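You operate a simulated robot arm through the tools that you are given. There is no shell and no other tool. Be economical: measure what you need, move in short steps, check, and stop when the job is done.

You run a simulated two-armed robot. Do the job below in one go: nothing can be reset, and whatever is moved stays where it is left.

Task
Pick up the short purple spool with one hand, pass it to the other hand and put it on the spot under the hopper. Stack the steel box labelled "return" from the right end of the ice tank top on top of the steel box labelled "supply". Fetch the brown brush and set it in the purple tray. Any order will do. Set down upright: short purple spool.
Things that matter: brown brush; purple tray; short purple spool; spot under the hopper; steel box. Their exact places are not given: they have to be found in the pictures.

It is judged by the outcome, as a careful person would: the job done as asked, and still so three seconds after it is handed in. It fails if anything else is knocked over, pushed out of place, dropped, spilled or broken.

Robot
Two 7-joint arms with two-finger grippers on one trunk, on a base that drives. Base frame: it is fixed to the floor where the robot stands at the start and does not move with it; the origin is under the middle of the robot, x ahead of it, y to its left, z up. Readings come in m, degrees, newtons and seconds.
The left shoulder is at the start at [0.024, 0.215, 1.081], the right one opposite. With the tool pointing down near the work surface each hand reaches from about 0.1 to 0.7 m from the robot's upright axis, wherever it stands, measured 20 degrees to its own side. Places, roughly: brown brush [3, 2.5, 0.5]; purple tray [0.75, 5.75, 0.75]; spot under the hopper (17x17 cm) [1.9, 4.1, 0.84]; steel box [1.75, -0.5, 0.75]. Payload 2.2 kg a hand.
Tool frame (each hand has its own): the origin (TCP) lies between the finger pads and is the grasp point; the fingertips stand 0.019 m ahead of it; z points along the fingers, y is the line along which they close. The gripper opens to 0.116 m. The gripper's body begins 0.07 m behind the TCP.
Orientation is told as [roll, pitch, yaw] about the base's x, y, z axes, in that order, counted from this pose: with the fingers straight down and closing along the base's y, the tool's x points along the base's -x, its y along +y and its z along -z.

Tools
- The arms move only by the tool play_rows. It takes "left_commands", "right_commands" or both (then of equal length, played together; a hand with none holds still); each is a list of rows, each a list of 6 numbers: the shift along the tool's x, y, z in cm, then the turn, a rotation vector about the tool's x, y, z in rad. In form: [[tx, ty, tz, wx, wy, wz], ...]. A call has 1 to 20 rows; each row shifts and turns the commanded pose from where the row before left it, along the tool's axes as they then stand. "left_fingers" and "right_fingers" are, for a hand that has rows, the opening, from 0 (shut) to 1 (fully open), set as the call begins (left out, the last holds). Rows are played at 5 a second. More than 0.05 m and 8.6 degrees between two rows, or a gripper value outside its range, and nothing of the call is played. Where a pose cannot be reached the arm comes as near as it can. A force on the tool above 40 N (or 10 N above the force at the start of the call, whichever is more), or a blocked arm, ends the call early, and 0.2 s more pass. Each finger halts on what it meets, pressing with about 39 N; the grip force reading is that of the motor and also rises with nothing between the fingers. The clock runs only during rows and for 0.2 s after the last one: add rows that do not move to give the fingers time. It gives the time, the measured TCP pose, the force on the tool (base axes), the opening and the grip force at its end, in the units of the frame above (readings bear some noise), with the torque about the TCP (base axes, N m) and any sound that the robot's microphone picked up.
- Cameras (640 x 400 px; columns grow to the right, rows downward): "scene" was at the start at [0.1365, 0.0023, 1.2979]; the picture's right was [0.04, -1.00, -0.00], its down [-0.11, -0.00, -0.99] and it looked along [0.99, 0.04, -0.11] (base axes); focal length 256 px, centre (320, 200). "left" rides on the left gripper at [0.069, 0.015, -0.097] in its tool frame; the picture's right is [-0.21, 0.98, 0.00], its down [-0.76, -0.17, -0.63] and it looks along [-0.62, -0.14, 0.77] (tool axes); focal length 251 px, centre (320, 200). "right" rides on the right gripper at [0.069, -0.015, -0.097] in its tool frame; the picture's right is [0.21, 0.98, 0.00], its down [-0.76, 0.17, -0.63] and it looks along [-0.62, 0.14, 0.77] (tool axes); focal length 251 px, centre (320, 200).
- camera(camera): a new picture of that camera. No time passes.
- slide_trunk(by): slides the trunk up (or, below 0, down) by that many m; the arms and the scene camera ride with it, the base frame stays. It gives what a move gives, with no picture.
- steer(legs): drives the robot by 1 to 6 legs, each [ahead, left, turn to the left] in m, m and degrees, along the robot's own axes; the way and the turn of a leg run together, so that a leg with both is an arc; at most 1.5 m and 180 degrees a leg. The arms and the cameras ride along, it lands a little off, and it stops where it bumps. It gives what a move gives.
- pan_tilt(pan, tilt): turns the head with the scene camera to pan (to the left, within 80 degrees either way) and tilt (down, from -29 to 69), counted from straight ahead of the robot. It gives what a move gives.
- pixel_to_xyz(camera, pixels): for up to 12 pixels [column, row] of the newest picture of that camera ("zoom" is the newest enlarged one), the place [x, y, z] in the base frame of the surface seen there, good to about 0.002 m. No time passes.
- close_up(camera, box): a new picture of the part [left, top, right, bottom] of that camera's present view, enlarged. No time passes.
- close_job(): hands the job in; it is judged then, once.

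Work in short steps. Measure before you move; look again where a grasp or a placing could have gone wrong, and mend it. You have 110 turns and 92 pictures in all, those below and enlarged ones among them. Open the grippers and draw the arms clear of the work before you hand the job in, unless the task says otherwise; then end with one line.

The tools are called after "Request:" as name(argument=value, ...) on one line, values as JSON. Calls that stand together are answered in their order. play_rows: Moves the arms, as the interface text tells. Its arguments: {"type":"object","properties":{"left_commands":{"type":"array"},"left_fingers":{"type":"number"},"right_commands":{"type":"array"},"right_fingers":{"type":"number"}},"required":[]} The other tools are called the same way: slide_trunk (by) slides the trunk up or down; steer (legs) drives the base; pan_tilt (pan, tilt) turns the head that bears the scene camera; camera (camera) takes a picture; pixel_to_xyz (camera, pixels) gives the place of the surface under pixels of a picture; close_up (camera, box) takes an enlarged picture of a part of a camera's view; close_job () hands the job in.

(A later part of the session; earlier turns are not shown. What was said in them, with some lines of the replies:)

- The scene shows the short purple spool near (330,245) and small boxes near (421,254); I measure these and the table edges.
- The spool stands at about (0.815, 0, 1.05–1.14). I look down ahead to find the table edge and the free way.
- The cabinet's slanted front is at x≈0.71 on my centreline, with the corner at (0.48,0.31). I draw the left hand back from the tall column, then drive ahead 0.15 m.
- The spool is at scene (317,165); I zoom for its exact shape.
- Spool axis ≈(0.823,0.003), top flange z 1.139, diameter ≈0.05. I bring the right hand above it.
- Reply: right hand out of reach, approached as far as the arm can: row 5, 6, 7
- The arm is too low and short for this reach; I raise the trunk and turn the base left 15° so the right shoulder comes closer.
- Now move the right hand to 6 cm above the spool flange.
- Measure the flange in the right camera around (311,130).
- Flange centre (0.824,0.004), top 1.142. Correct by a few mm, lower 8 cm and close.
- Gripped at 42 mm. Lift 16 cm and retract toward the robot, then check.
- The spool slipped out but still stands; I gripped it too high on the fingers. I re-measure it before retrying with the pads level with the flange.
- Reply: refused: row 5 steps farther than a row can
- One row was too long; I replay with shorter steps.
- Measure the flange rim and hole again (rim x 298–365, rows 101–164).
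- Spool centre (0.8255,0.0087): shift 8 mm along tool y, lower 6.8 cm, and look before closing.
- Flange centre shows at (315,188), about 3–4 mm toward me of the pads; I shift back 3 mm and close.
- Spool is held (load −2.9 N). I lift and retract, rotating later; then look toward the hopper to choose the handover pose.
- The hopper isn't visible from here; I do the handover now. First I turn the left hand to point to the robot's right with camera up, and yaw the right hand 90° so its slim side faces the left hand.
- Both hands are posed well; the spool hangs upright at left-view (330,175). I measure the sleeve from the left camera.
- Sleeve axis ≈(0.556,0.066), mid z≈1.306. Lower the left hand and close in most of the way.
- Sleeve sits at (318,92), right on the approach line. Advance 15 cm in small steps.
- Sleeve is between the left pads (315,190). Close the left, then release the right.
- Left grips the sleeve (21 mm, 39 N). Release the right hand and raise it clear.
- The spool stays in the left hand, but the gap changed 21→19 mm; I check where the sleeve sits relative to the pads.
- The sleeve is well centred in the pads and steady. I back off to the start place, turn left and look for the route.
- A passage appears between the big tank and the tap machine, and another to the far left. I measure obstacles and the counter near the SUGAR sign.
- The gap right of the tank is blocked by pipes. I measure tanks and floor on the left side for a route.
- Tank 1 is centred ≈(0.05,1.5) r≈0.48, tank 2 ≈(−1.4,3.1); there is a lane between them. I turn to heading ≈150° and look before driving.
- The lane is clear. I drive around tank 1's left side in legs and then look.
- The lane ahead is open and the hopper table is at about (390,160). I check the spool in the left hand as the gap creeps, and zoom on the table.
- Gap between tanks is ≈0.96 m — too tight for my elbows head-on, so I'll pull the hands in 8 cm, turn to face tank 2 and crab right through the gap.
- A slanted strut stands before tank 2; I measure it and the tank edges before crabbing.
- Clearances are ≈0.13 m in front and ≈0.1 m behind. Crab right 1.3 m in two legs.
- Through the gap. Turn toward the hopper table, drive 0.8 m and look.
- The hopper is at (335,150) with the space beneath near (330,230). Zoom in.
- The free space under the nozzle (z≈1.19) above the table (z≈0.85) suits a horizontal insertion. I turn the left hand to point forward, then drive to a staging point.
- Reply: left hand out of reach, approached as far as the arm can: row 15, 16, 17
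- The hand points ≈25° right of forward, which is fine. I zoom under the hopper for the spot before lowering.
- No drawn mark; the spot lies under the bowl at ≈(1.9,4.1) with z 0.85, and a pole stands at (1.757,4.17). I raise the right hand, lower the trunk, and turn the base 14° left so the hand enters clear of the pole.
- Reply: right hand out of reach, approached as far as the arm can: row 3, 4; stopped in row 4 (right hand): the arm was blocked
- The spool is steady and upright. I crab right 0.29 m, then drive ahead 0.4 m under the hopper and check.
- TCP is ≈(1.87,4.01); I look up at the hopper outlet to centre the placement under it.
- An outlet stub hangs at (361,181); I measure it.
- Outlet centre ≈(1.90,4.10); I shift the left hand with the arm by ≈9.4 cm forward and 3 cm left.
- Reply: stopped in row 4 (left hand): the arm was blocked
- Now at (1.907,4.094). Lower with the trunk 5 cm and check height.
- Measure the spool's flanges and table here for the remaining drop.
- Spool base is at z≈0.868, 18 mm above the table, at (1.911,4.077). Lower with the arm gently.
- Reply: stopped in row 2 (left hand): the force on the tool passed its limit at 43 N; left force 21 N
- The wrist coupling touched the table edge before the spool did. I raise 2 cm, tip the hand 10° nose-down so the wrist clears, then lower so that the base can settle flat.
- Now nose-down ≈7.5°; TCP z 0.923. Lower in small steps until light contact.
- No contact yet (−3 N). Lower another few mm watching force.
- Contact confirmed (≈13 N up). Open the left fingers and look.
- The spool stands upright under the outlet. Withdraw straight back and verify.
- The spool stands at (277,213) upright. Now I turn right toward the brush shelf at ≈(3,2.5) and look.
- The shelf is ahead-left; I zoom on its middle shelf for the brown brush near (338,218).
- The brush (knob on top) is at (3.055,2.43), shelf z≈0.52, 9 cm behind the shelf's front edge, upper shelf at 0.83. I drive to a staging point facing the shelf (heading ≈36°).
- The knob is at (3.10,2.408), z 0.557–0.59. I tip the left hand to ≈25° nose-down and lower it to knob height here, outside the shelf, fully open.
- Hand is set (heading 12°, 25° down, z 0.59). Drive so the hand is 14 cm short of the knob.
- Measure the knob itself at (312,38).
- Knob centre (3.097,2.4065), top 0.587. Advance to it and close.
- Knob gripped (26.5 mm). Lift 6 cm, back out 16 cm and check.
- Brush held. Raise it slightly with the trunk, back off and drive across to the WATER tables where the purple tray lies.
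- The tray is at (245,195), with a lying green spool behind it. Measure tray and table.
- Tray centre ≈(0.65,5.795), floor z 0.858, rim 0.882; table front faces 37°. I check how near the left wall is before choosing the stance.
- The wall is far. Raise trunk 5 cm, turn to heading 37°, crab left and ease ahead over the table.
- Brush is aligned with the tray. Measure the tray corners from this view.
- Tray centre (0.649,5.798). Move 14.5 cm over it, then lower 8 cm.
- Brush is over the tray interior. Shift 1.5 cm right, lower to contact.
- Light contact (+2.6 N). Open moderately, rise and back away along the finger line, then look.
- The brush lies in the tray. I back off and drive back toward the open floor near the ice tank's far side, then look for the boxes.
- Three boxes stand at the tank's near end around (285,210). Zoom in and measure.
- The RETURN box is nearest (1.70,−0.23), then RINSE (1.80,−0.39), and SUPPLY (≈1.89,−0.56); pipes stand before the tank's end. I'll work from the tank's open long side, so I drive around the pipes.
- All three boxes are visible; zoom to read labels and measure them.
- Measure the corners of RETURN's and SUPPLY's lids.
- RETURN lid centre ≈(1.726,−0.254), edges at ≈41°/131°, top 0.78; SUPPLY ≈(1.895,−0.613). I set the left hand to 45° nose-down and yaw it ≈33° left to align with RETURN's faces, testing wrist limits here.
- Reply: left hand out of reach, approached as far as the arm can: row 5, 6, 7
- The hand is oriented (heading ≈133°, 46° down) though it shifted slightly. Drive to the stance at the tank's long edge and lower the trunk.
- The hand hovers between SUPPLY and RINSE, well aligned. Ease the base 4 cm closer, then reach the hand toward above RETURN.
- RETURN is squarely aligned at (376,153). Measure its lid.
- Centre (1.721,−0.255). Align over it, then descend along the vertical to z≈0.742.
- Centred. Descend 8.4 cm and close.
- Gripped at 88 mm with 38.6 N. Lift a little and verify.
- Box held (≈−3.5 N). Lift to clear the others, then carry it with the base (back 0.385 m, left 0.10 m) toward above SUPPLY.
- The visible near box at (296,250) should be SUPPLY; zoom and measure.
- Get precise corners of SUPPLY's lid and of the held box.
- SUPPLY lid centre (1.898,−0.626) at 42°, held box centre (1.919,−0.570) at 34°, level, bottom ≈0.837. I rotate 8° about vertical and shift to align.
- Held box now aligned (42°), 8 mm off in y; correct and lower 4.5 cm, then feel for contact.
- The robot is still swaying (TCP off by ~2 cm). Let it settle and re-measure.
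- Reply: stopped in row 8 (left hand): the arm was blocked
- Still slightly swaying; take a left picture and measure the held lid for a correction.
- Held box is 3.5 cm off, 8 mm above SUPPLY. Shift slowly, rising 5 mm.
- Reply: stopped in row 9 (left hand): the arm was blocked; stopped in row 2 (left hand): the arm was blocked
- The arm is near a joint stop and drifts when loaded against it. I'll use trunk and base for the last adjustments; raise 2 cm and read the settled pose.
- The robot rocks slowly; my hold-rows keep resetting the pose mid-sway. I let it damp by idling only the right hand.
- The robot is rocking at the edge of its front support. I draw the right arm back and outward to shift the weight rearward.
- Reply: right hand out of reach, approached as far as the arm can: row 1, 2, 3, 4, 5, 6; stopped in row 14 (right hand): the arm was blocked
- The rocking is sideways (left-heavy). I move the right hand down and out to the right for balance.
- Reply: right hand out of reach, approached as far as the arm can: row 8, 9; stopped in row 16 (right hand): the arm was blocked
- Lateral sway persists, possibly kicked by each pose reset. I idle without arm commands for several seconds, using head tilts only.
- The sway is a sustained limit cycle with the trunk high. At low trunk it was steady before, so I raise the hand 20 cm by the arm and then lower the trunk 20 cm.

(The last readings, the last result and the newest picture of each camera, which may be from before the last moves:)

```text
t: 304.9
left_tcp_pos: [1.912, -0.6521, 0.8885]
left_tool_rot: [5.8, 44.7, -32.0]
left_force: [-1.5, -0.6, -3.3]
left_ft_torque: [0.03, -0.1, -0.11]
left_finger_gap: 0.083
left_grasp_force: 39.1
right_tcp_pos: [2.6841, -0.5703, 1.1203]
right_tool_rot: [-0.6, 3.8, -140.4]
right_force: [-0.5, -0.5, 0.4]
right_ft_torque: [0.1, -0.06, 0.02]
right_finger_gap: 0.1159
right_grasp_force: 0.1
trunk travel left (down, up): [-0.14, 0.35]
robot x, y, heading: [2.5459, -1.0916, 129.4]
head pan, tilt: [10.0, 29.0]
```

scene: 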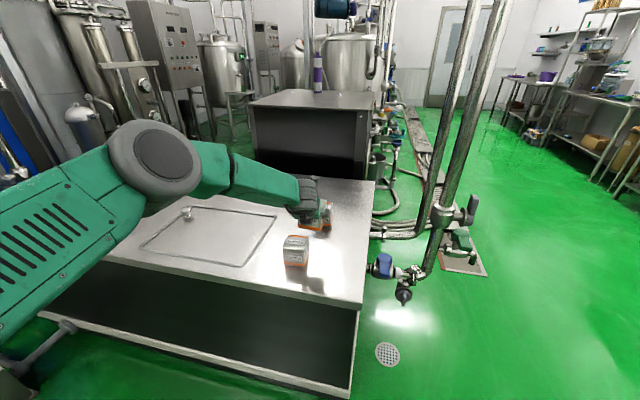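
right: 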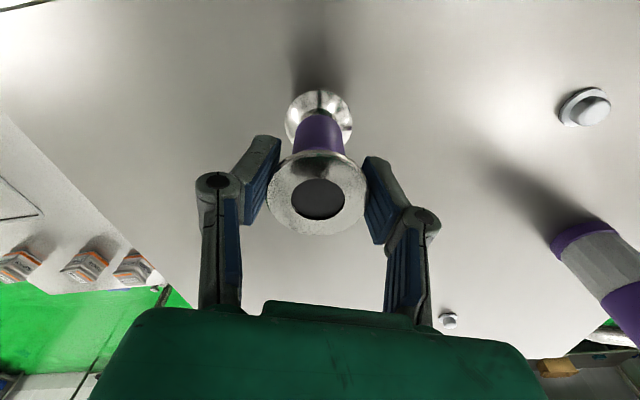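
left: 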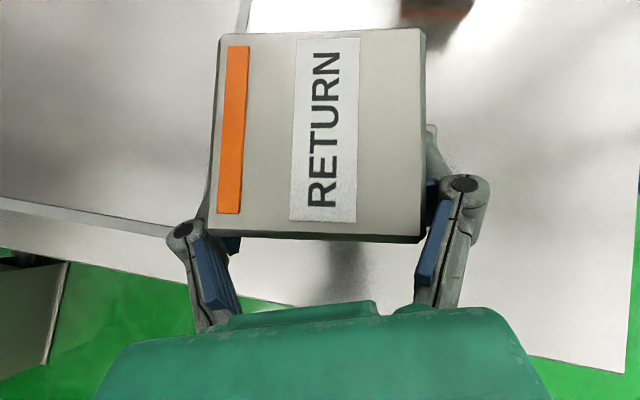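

The rocking began after the sideways leg; a short straight leg may settle it. I drive a tiny step ahead and read.

Request:
steer(legs=[[-0.03, 0, 0], [0.04, 0, 0]])

Request:
pan_tilt(pan=10, tilt=30)

Request:
pan_tilt(pan=10, tilt=29)

Request:
pan_tilt(pan=10, tilt=30)

Request:
pan_tilt(pan=10, tilt=29)

```text
t: 306.3
left_tcp_pos: [1.9508, -0.6066, 0.8963]
left_tool_rot: [2.3, 45.4, -35.1]
left_force: [1.7, 1.6, -3.7]
left_ft_torque: [-0.11, 0.05, 0.1]
left_finger_gap: 0.0828
left_grasp_force: 39.3
right_tcp_pos: [2.725, -0.5237, 1.0985]
right_tool_rot: [-0.5, 0.7, -140.9]
right_force: [1.8, 2.4, -1.5]
right_ft_torque: [-0.13, 0.11, -0.03]
right_finger_gap: 0.1159
right_grasp_force: 0.0
trunk travel left (down, up): [-0.14, 0.35]
robot x, y, heading: [2.5564, -1.0775, 129.4]
head pan, tilt: [10.0, 29.0]
```

```text
t: 306.9
left_tcp_pos: [1.9429, -0.6163, 0.8953]
left_tool_rot: [3.9, 45.3, -34.0]
left_force: [0.9, 0.5, -3.5]
left_ft_torque: [-0.07, -0.02, 0.02]
left_finger_gap: 0.0828
left_grasp_force: 39.3
right_tcp_pos: [2.7134, -0.5383, 1.1085]
right_tool_rot: [-0.6, 1.7, -140.9]
right_force: [-0.2, 1.0, -0.3]
right_ft_torque: [-0.05, 0.03, 0.02]
right_finger_gap: 0.116
right_grasp_force: 0.1
trunk travel left (down, up): [-0.14, 0.35]
robot x, y, heading: [2.563, -1.0735, 129.5]
head pan, tilt: [10.0, 30.0]
```

```text
t: 307.5
left_tcp_pos: [1.9203, -0.6344, 0.8919]
left_tool_rot: [5.7, 45.0, -32.6]
left_force: [-0.4, -0.2, -2.9]
left_ft_torque: [-0.01, -0.09, -0.05]
left_finger_gap: 0.0828
left_grasp_force: 39.1
right_tcp_pos: [2.689, -0.5567, 1.12]
right_tool_rot: [-0.8, 3.2, -140.7]
right_force: [-0.3, -0.5, -0.7]
right_ft_torque: [0.04, -0.06, -0.02]
right_finger_gap: 0.1162
right_grasp_force: 0.0
trunk travel left (down, up): [-0.14, 0.35]
robot x, y, heading: [2.5545, -1.0795, 129.7]
head pan, tilt: [10.0, 29.0]
```

```text
t: 308.1
left_tcp_pos: [1.9302, -0.6269, 0.8939]
left_tool_rot: [4.9, 45.1, -33.2]
left_force: [-0.7, -0.4, -4.2]
left_ft_torque: [0.0, -0.08, -0.05]
left_finger_gap: 0.0827
left_grasp_force: 39.1
right_tcp_pos: [2.7007, -0.5481, 1.1145]
right_tool_rot: [-0.7, 2.6, -140.7]
right_force: [0.0, 0.8, -1.2]
right_ft_torque: [0.0, -0.05, 0.0]
right_finger_gap: 0.1162
right_grasp_force: 0.0
trunk travel left (down, up): [-0.14, 0.35]
robot x, y, heading: [2.5574, -1.074, 129.3]
head pan, tilt: [10.0, 30.0]
```

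```text
t: 308.7
left_tcp_pos: [1.9513, -0.6106, 0.8988]
left_tool_rot: [3.5, 45.5, -34.5]
left_force: [1.5, 1.6, -3.1]
left_ft_torque: [-0.05, 0.02, 0.07]
left_finger_gap: 0.0825
left_grasp_force: 38.8
right_tcp_pos: [2.7218, -0.531, 1.1042]
right_tool_rot: [-0.6, 1.2, -141.1]
right_force: [1.4, -0.8, -0.2]
right_ft_torque: [-0.06, 0.05, 0.03]
right_finger_gap: 0.1159
right_grasp_force: 0.1
trunk travel left (down, up): [-0.14, 0.35]
robot x, y, heading: [2.5622, -1.0734, 129.3]
head pan, tilt: [10.0, 29.0]
```

The rocking correlates with the far arm extension (0.75 m). I retract the arm 20 cm and drive the base forward 20 cm.

Request:
play_rows(left_commands=[[-2.72, -1.17, -2.68, 0, 0, 0], [-2.72, -1.17, -2.68, 0, 0, 0], [-2.72, -1.17, -2.68, 0, 0, 0], [-2.72, -1.17, -2.68, 0, 0, 0], [-2.72, -1.17, -2.68, 0, 0, 0]])

Request:
steer(legs=[[0.2, 0, 0]])

Request:
pan_tilt(pan=10, tilt=30)

Request:
pan_tilt(pan=10, tilt=29)

Request:
pan_tilt(pan=10, tilt=30)

```text
t: 309.9
left_tcp_pos: [2.0412, -0.793, 0.8862]
left_tool_rot: [5.2, 45.1, -32.9]
left_force: [-0.7, -0.9, -3.9]
left_ft_torque: [0.02, -0.09, -0.03]
left_finger_gap: 0.083
left_grasp_force: 38.9
right_tcp_pos: [2.6958, -0.5543, 1.1175]
right_tool_rot: [-0.7, 3.0, -140.8]
right_force: [0.2, -0.2, -0.4]
right_ft_torque: [0.04, 0.01, -0.02]
right_finger_gap: 0.1157
right_grasp_force: 0.1
trunk travel left (down, up): [-0.14, 0.35]
robot x, y, heading: [2.5541, -1.0744, 129.5]
head pan, tilt: [10.0, 29.0]
```

```text
t: 311.5
left_tcp_pos: [1.9189, -0.6421, 0.8853]
left_tool_rot: [5.1, 45.0, -32.9]
left_force: [-1.6, -0.6, -3.5]
left_ft_torque: [-0.01, -0.09, -0.05]
left_finger_gap: 0.0829
left_grasp_force: 39.3
right_tcp_pos: [2.5725, -0.4022, 1.1159]
right_tool_rot: [-0.8, 2.9, -140.7]
right_force: [-0.7, -0.9, -0.3]
right_ft_torque: [0.02, -0.06, -0.01]
right_finger_gap: 0.1159
right_grasp_force: 0.0
trunk travel left (down, up): [-0.14, 0.35]
robot x, y, heading: [2.4355, -0.9297, 129.6]
head pan, tilt: [10.0, 29.0]
```

```text
t: 312.1
left_tcp_pos: [1.9267, -0.6388, 0.8866]
left_tool_rot: [4.5, 45.2, -33.4]
left_force: [0.4, 0.4, -2.9]
left_ft_torque: [-0.03, -0.05, 0.01]
left_finger_gap: 0.0825
left_grasp_force: 39.2
right_tcp_pos: [2.5824, -0.3995, 1.1133]
right_tool_rot: [-0.8, 2.5, -140.8]
right_force: [0.0, 0.3, -0.2]
right_ft_torque: [0.02, 0.01, 0.01]
right_finger_gap: 0.116
right_grasp_force: 0.1
trunk travel left (down, up): [-0.14, 0.35]
robot x, y, heading: [2.4345, -0.9308, 129.7]
head pan, tilt: [10.0, 30.0]
```

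```text
t: 312.7
left_tcp_pos: [1.9301, -0.6369, 0.8882]
left_tool_rot: [4.3, 45.3, -33.5]
left_force: [-0.5, 0.1, -3.3]
left_ft_torque: [-0.05, -0.03, 0.02]
left_finger_gap: 0.0828
left_grasp_force: 39.0
right_tcp_pos: [2.5851, -0.3966, 1.1118]
right_tool_rot: [-0.8, 2.3, -140.8]
right_force: [0.9, -0.8, -0.1]
right_ft_torque: [0.0, 0.04, 0.0]
right_finger_gap: 0.1157
right_grasp_force: 0.0
trunk travel left (down, up): [-0.14, 0.35]
robot x, y, heading: [2.43, -0.9291, 129.6]
head pan, tilt: [10.0, 29.0]
```

```text
t: 313.3
left_tcp_pos: [1.923, -0.6405, 0.8871]
left_tool_rot: [4.7, 45.2, -33.1]
left_force: [0.6, 0.6, -3.2]
left_ft_torque: [-0.04, -0.05, 0.0]
left_finger_gap: 0.0825
left_grasp_force: 38.9
right_tcp_pos: [2.5784, -0.4018, 1.1145]
right_tool_rot: [-0.8, 2.6, -140.8]
right_force: [0.3, 0.0, 0.0]
right_ft_torque: [0.01, -0.01, -0.01]
right_finger_gap: 0.1159
right_grasp_force: 0.2
trunk travel left (down, up): [-0.14, 0.35]
robot x, y, heading: [2.4318, -0.93, 129.3]
head pan, tilt: [10.0, 30.0]
```

Rocking is now down to ±4 mm. Measure the held lid again.

Request:
camera(camera="left")

Request:
pixel_to_xyz(camera="left", pixels=[[225, 40], [425, 40], [415, 235], [212, 225], [318, 140]])

Request:
pan_tilt(pan=10, tilt=29)

Request:
pan_tilt(pan=10, tilt=30)

```text
4 pictures are left
```

left: 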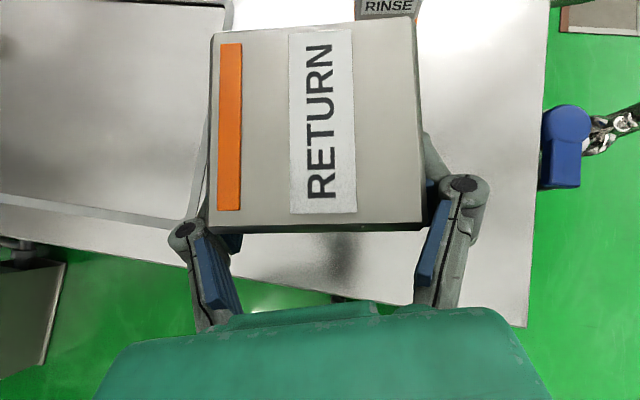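

```text
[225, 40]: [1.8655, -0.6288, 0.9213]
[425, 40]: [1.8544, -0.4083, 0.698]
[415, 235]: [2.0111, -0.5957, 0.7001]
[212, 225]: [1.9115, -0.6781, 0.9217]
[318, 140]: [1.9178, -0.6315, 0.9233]
```

```text
t: 313.9
left_tcp_pos: [1.9234, -0.6413, 0.8865]
left_tool_rot: [4.8, 45.2, -33.1]
left_force: [-1.1, -0.8, -3.8]
left_ft_torque: [0.0, -0.07, -0.02]
left_finger_gap: 0.0827
left_grasp_force: 38.6
right_tcp_pos: [2.5775, -0.4019, 1.1145]
right_tool_rot: [-0.8, 2.6, -140.6]
right_force: [0.2, 1.0, -0.1]
right_ft_torque: [0.01, 0.0, 0.0]
right_finger_gap: 0.1164
right_grasp_force: 0.0
trunk travel left (down, up): [-0.14, 0.35]
robot x, y, heading: [2.4301, -0.9301, 129.7]
head pan, tilt: [10.0, 29.0]
```

```text
t: 314.5
left_tcp_pos: [1.928, -0.6384, 0.8886]
left_tool_rot: [4.4, 45.3, -33.3]
left_force: [0.5, -0.1, -2.2]
left_ft_torque: [-0.06, -0.03, -0.01]
left_finger_gap: 0.0827
left_grasp_force: 39.2
right_tcp_pos: [2.5822, -0.3988, 1.1124]
right_tool_rot: [-0.8, 2.4, -140.7]
right_force: [0.1, 0.5, 0.3]
right_ft_torque: [0.0, -0.01, -0.01]
right_finger_gap: 0.1158
right_grasp_force: 0.0
trunk travel left (down, up): [-0.14, 0.35]
robot x, y, heading: [2.4371, -0.9274, 129.6]
head pan, tilt: [10.0, 30.0]
```

Query the true lid corners in that picture.

Request:
pixel_to_xyz(camera="left", pixels=[[219, 40], [406, 28], [414, 215], [215, 222], [315, 128]])

Request:
pixel_to_xyz(camera="left", pixels=[[222, 130], [408, 120], [314, 35], [316, 218]])

```text
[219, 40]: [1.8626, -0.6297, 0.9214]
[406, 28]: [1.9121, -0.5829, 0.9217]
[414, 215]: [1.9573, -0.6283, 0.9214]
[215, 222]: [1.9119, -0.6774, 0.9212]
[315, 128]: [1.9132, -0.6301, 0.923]
```

```text
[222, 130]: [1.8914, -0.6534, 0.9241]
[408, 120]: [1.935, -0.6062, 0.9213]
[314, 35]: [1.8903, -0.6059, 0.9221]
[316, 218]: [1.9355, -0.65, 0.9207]
```

Held lid centre (1.911,−0.630) at 43°, level; SUPPLY is at (1.898,−0.626). Correct 1.3 cm, lower 5 cm with the trunk, and look.

Request:
play_rows(left_commands=[[0.46, -0.2, 0.45, 0, 0, 0], [0.46, -0.2, 0.45, 0, 0, 0]])

Request:
slide_trunk(by=-0.05)

Request:
pan_tilt(pan=10, tilt=29)

Request:
pan_tilt(pan=10, tilt=30)

Request:
camera(camera="left")

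Request:
pixel_to_xyz(camera="left", pixels=[[219, 40], [406, 28], [414, 215], [215, 222], [315, 128]])

```text
t: 315.1
left_tcp_pos: [1.913, -0.6331, 0.8883]
left_tool_rot: [4.7, 45.2, -33.3]
left_force: [-0.5, -0.5, -3.1]
left_ft_torque: [-0.03, -0.03, 0.03]
left_finger_gap: 0.083
left_grasp_force: 39.2
right_tcp_pos: [2.5819, -0.3988, 1.1122]
right_tool_rot: [-0.8, 2.4, -140.9]
right_force: [-0.1, 0.7, 0.8]
right_ft_torque: [0.01, -0.03, -0.01]
right_finger_gap: 0.1158
right_grasp_force: 0.0
trunk travel left (down, up): [-0.14, 0.35]
robot x, y, heading: [2.4316, -0.9306, 129.4]
head pan, tilt: [10.0, 30.0]
```

```text
t: 316.1
left_tcp_pos: [1.9129, -0.6352, 0.8376]
left_tool_rot: [4.6, 45.3, -33.3]
left_force: [-0.2, 0.1, -3.8]
left_ft_torque: [-0.02, -0.01, -0.02]
left_finger_gap: 0.0826
left_grasp_force: 39.1
right_tcp_pos: [2.5804, -0.4003, 1.0641]
right_tool_rot: [-0.9, 2.3, -140.8]
right_force: [0.0, 0.1, -0.1]
right_ft_torque: [0.04, 0.0, 0.0]
right_finger_gap: 0.116
right_grasp_force: 0.0
trunk travel left (down, up): [-0.09, 0.4]
robot x, y, heading: [2.4358, -0.929, 129.6]
head pan, tilt: [10.0, 30.0]
```

```text
t: 316.7
left_tcp_pos: [1.9115, -0.6355, 0.8378]
left_tool_rot: [4.6, 45.2, -33.2]
left_force: [0.1, 0.4, -2.5]
left_ft_torque: [-0.02, -0.07, 0.01]
left_finger_gap: 0.0828
left_grasp_force: 38.6
right_tcp_pos: [2.5809, -0.3999, 1.0635]
right_tool_rot: [-0.8, 2.5, -140.7]
right_force: [0.4, 0.4, 0.2]
right_ft_torque: [-0.01, 0.02, 0.02]
right_finger_gap: 0.1161
right_grasp_force: 0.0
trunk travel left (down, up): [-0.09, 0.4]
robot x, y, heading: [2.4304, -0.9274, 129.7]
head pan, tilt: [10.0, 29.0]
```

```text
t: 317.3
left_tcp_pos: [1.9132, -0.634, 0.8388]
left_tool_rot: [4.6, 45.3, -33.3]
left_force: [0.4, 0.2, -3.1]
left_ft_torque: [-0.01, -0.04, 0.03]
left_finger_gap: 0.0828
left_grasp_force: 39.4
right_tcp_pos: [2.5813, -0.3989, 1.0636]
right_tool_rot: [-0.8, 2.5, -140.7]
right_force: [0.9, 0.0, -0.2]
right_ft_torque: [-0.01, 0.0, -0.01]
right_finger_gap: 0.1159
right_grasp_force: 0.0
trunk travel left (down, up): [-0.09, 0.4]
robot x, y, heading: [2.4299, -0.9257, 129.4]
head pan, tilt: [10.0, 30.0]
```

```text
3 pictures are left
```

left: 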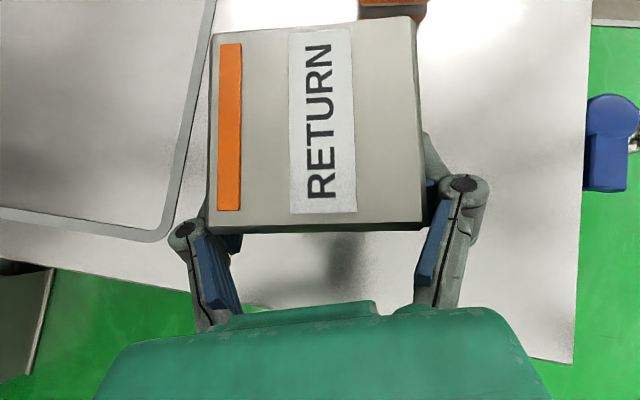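

```text
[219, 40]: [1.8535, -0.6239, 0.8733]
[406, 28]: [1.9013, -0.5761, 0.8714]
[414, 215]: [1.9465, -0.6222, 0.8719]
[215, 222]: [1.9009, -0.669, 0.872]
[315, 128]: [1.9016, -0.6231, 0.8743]
```

Aligned to within 4 mm and steady, about 9 mm above SUPPLY. Lower gently and watch the force.

Request:
play_rows(left_commands=[[-0.28, 0, 0.28, 0, 0, 0], [-0.21, 0, 0.21, 0, 0, 0]])

Request:
play_rows(left_commands=[[-0.1, 0, 0.1, 0, 0, 0], [0, 0, 0, 0, 0, 0]])

Request:
play_rows(left_commands=[[-0.1, 0, 0.1, 0, 0, 0], [0, 0, 0, 0, 0, 0]])

```text
t: 317.9
left_tcp_pos: [1.9127, -0.6339, 0.8324]
left_tool_rot: [4.6, 45.3, -33.1]
left_force: [0.2, -0.5, -2.9]
left_ft_torque: [-0.05, -0.05, -0.02]
left_finger_gap: 0.0829
left_grasp_force: 39.0
right_tcp_pos: [2.582, -0.4002, 1.0634]
right_tool_rot: [-0.9, 2.4, -140.7]
right_force: [-0.5, 0.4, 0.1]
right_ft_torque: [0.02, -0.01, 0.03]
right_finger_gap: 0.1158
right_grasp_force: 0.1
trunk travel left (down, up): [-0.09, 0.4]
robot x, y, heading: [2.43, -0.9283, 129.2]
head pan, tilt: [10.0, 30.0]
```

```text
t: 318.5
left_tcp_pos: [1.9129, -0.6329, 0.8307]
left_tool_rot: [4.6, 45.2, -33.2]
left_force: [-0.2, -0.1, -2.7]
left_ft_torque: [-0.02, -0.01, -0.01]
left_finger_gap: 0.0829
left_grasp_force: 39.2
right_tcp_pos: [2.5803, -0.3993, 1.0638]
right_tool_rot: [-0.8, 2.4, -140.7]
right_force: [-0.5, -0.2, 0.4]
right_ft_torque: [0.01, 0.0, 0.0]
right_finger_gap: 0.1161
right_grasp_force: 0.2
trunk travel left (down, up): [-0.09, 0.4]
robot x, y, heading: [2.4332, -0.9278, 129.4]
head pan, tilt: [10.0, 30.0]
```

```text
t: 319.1
left_tcp_pos: [1.9129, -0.6345, 0.8285]
left_tool_rot: [4.6, 45.2, -33.3]
left_force: [-0.7, -0.5, -3.0]
left_ft_torque: [0.0, -0.11, 0.02]
left_finger_gap: 0.0828
left_grasp_force: 39.0
right_tcp_pos: [2.5815, -0.3997, 1.0633]
right_tool_rot: [-0.9, 2.3, -140.8]
right_force: [0.0, 0.3, 0.2]
right_ft_torque: [0.02, 0.0, 0.01]
right_finger_gap: 0.1161
right_grasp_force: 0.1
trunk travel left (down, up): [-0.09, 0.4]
robot x, y, heading: [2.4285, -0.9289, 129.3]
head pan, tilt: [10.0, 30.0]
```

No contact yet. Continue in ≈1.5–2 mm steps.

Request:
play_rows(left_commands=[[-0.1, 0, 0.1, 0, 0, 0], [0, 0, 0, 0, 0, 0]])

Request:
play_rows(left_commands=[[-0.1, 0, 0.1, 0, 0, 0], [0, 0, 0, 0, 0, 0]])

Request:
play_rows(left_commands=[[-0.07, 0, 0.07, 0, 0, 0], [0, 0, 0, 0, 0, 0]])

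```text
t: 319.7
left_tcp_pos: [1.9118, -0.634, 0.8264]
left_tool_rot: [4.6, 45.1, -33.3]
left_force: [0.3, 0.0, -3.8]
left_ft_torque: [-0.02, -0.05, 0.01]
left_finger_gap: 0.0828
left_grasp_force: 39.6
right_tcp_pos: [2.5815, -0.4004, 1.064]
right_tool_rot: [-0.9, 2.5, -140.8]
right_force: [0.1, -0.1, -0.1]
right_ft_torque: [-0.01, 0.01, 0.02]
right_finger_gap: 0.1159
right_grasp_force: 0.1
trunk travel left (down, up): [-0.09, 0.4]
robot x, y, heading: [2.4335, -0.9284, 129.5]
head pan, tilt: [10.0, 30.0]
```

```text
t: 320.3
left_tcp_pos: [1.914, -0.633, 0.8259]
left_tool_rot: [4.7, 45.3, -33.3]
left_force: [-0.5, -0.8, -3.3]
left_ft_torque: [0.0, -0.08, 0.01]
left_finger_gap: 0.083
left_grasp_force: 38.8
right_tcp_pos: [2.5812, -0.3989, 1.0642]
right_tool_rot: [-0.7, 2.4, -140.7]
right_force: [0.2, 0.3, -1.0]
right_ft_torque: [-0.02, 0.01, -0.01]
right_finger_gap: 0.116
right_grasp_force: 0.0
trunk travel left (down, up): [-0.09, 0.4]
robot x, y, heading: [2.4313, -0.9289, 129.5]
head pan, tilt: [10.0, 30.0]
```

```text
t: 320.9
left_tcp_pos: [1.9122, -0.6331, 0.826]
left_tool_rot: [4.6, 45.4, -33.2]
left_force: [-1.6, -0.7, 2.9]
left_ft_torque: [-0.01, -0.17, 0.01]
left_finger_gap: 0.0829
left_grasp_force: 38.7
right_tcp_pos: [2.5814, -0.4006, 1.0635]
right_tool_rot: [-0.9, 2.5, -140.9]
right_force: [-0.1, -0.3, 0.9]
right_ft_torque: [0.03, -0.02, -0.02]
right_finger_gap: 0.116
right_grasp_force: 0.0
trunk travel left (down, up): [-0.09, 0.4]
robot x, y, heading: [2.4315, -0.9275, 129.6]
head pan, tilt: [10.0, 30.0]
```

Contact felt (+2.9 N). Open, wait, and withdraw along the finger line, then look.

Request:
play_rows(left_commands=[[0, 0, 0, 0, 0, 0], [0, 0, 0, 0, 0, 0], [0, 0, 0, 0, 0, 0], [0, 0, 0, 0, 0, 0], [0, 0, -1.5, 0, 0, 0], [0, 0, -3, 0, 0, 0], [0, 0, -4, 0, 0, 0], [0, 0, -4, 0, 0, 0]], left_fingers=1)

Request:
camera(camera="left")

```text
t: 322.7
left_tcp_pos: [1.98, -0.6925, 0.911]
left_tool_rot: [4.5, 45.4, -33.2]
left_force: [0.2, 0.1, 0.4]
left_ft_torque: [-0.02, -0.01, -0.01]
left_finger_gap: 0.116
left_grasp_force: 0.0
right_tcp_pos: [2.5826, -0.3999, 1.0636]
right_tool_rot: [-1.0, 2.4, -140.8]
right_force: [0.4, -0.8, 0.1]
right_ft_torque: [0.02, 0.01, 0.0]
right_finger_gap: 0.116
right_grasp_force: 0.1
trunk travel left (down, up): [-0.09, 0.4]
robot x, y, heading: [2.4338, -0.9302, 129.4]
head pan, tilt: [10.0, 30.0]
```

```text
2 pictures are left
```

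left: 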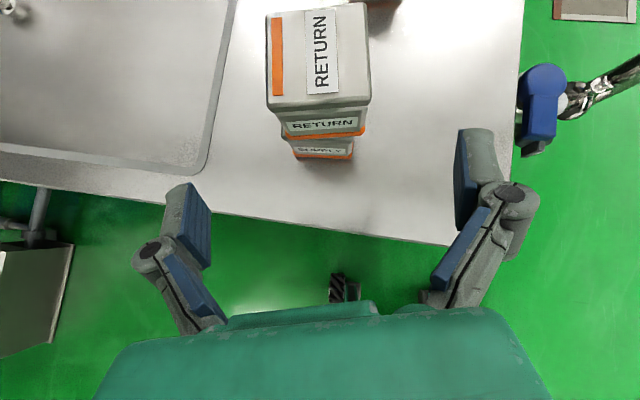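

RETURN sits squarely on SUPPLY. I raise the hand clear, back the robot off, and take a final look.

Request:
play_rows(left_commands=[[2, 0, -3, 0, 0, 0], [2, 0, -3, 0, 0, 0]])

Request:
steer(legs=[[-0.3, 0, 0]])

Request:
pan_tilt(pan=5, tilt=20)

Request:
camera(camera="scene")

```text
t: 323.3
left_tcp_pos: [1.9922, -0.7026, 0.9833]
left_tool_rot: [4.5, 45.4, -33.3]
left_force: [0.1, -0.1, -0.5]
left_ft_torque: [0.02, 0.01, 0.02]
left_finger_gap: 0.1158
left_grasp_force: 0.0
right_tcp_pos: [2.581, -0.4, 1.0635]
right_tool_rot: [-1.0, 2.2, -140.7]
right_force: [-0.2, 1.2, -0.1]
right_ft_torque: [-0.03, 0.0, -0.05]
right_finger_gap: 0.116
right_grasp_force: 0.1
trunk travel left (down, up): [-0.09, 0.4]
robot x, y, heading: [2.4367, -0.9306, 129.5]
head pan, tilt: [10.0, 30.0]
```

```text
t: 325.3
left_tcp_pos: [2.1858, -0.9389, 0.9826]
left_tool_rot: [4.6, 45.3, -33.5]
left_force: [0.1, -0.2, -0.3]
left_ft_torque: [0.03, 0.0, -0.02]
left_finger_gap: 0.1159
left_grasp_force: 0.0
right_tcp_pos: [2.7763, -0.637, 1.0639]
right_tool_rot: [-0.9, 2.5, -140.9]
right_force: [1.4, 1.1, 1.1]
right_ft_torque: [0.02, 0.05, -0.01]
right_finger_gap: 0.1161
right_grasp_force: 0.0
trunk travel left (down, up): [-0.09, 0.4]
robot x, y, heading: [2.6249, -1.1646, 129.1]
head pan, tilt: [10.0, 30.0]
```

```text
t: 326.1
left_tcp_pos: [2.1848, -0.939, 0.9826]
left_tool_rot: [4.6, 45.3, -33.4]
left_force: [-0.2, 0.1, -1.1]
left_ft_torque: [0.02, 0.02, 0.02]
left_finger_gap: 0.1156
left_grasp_force: 0.2
right_tcp_pos: [2.7758, -0.6353, 1.0641]
right_tool_rot: [-0.9, 2.5, -140.9]
right_force: [0.0, -0.2, 0.5]
right_ft_torque: [0.0, 0.01, 0.05]
right_finger_gap: 0.1157
right_grasp_force: 0.0
trunk travel left (down, up): [-0.09, 0.4]
robot x, y, heading: [2.6235, -1.164, 129.2]
head pan, tilt: [5.0, 20.0]
```

```text
1 pictures are left
```

scene: 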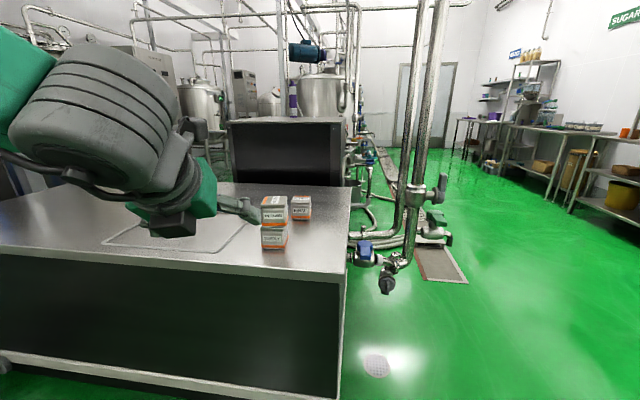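

The stack stands at (275,222) with RINSE still in its place, both grippers are open and the arms are clear. I hand the job in.

Request:
close_job()

```text
The job is handed in.
```

All three parts are done, going by my last look at each. The short purple spool stands upright under the hopper after passing from the right hand to the left, the brown brush lies in the purple tray, and the "return" box sits squarely on the "supply" box.
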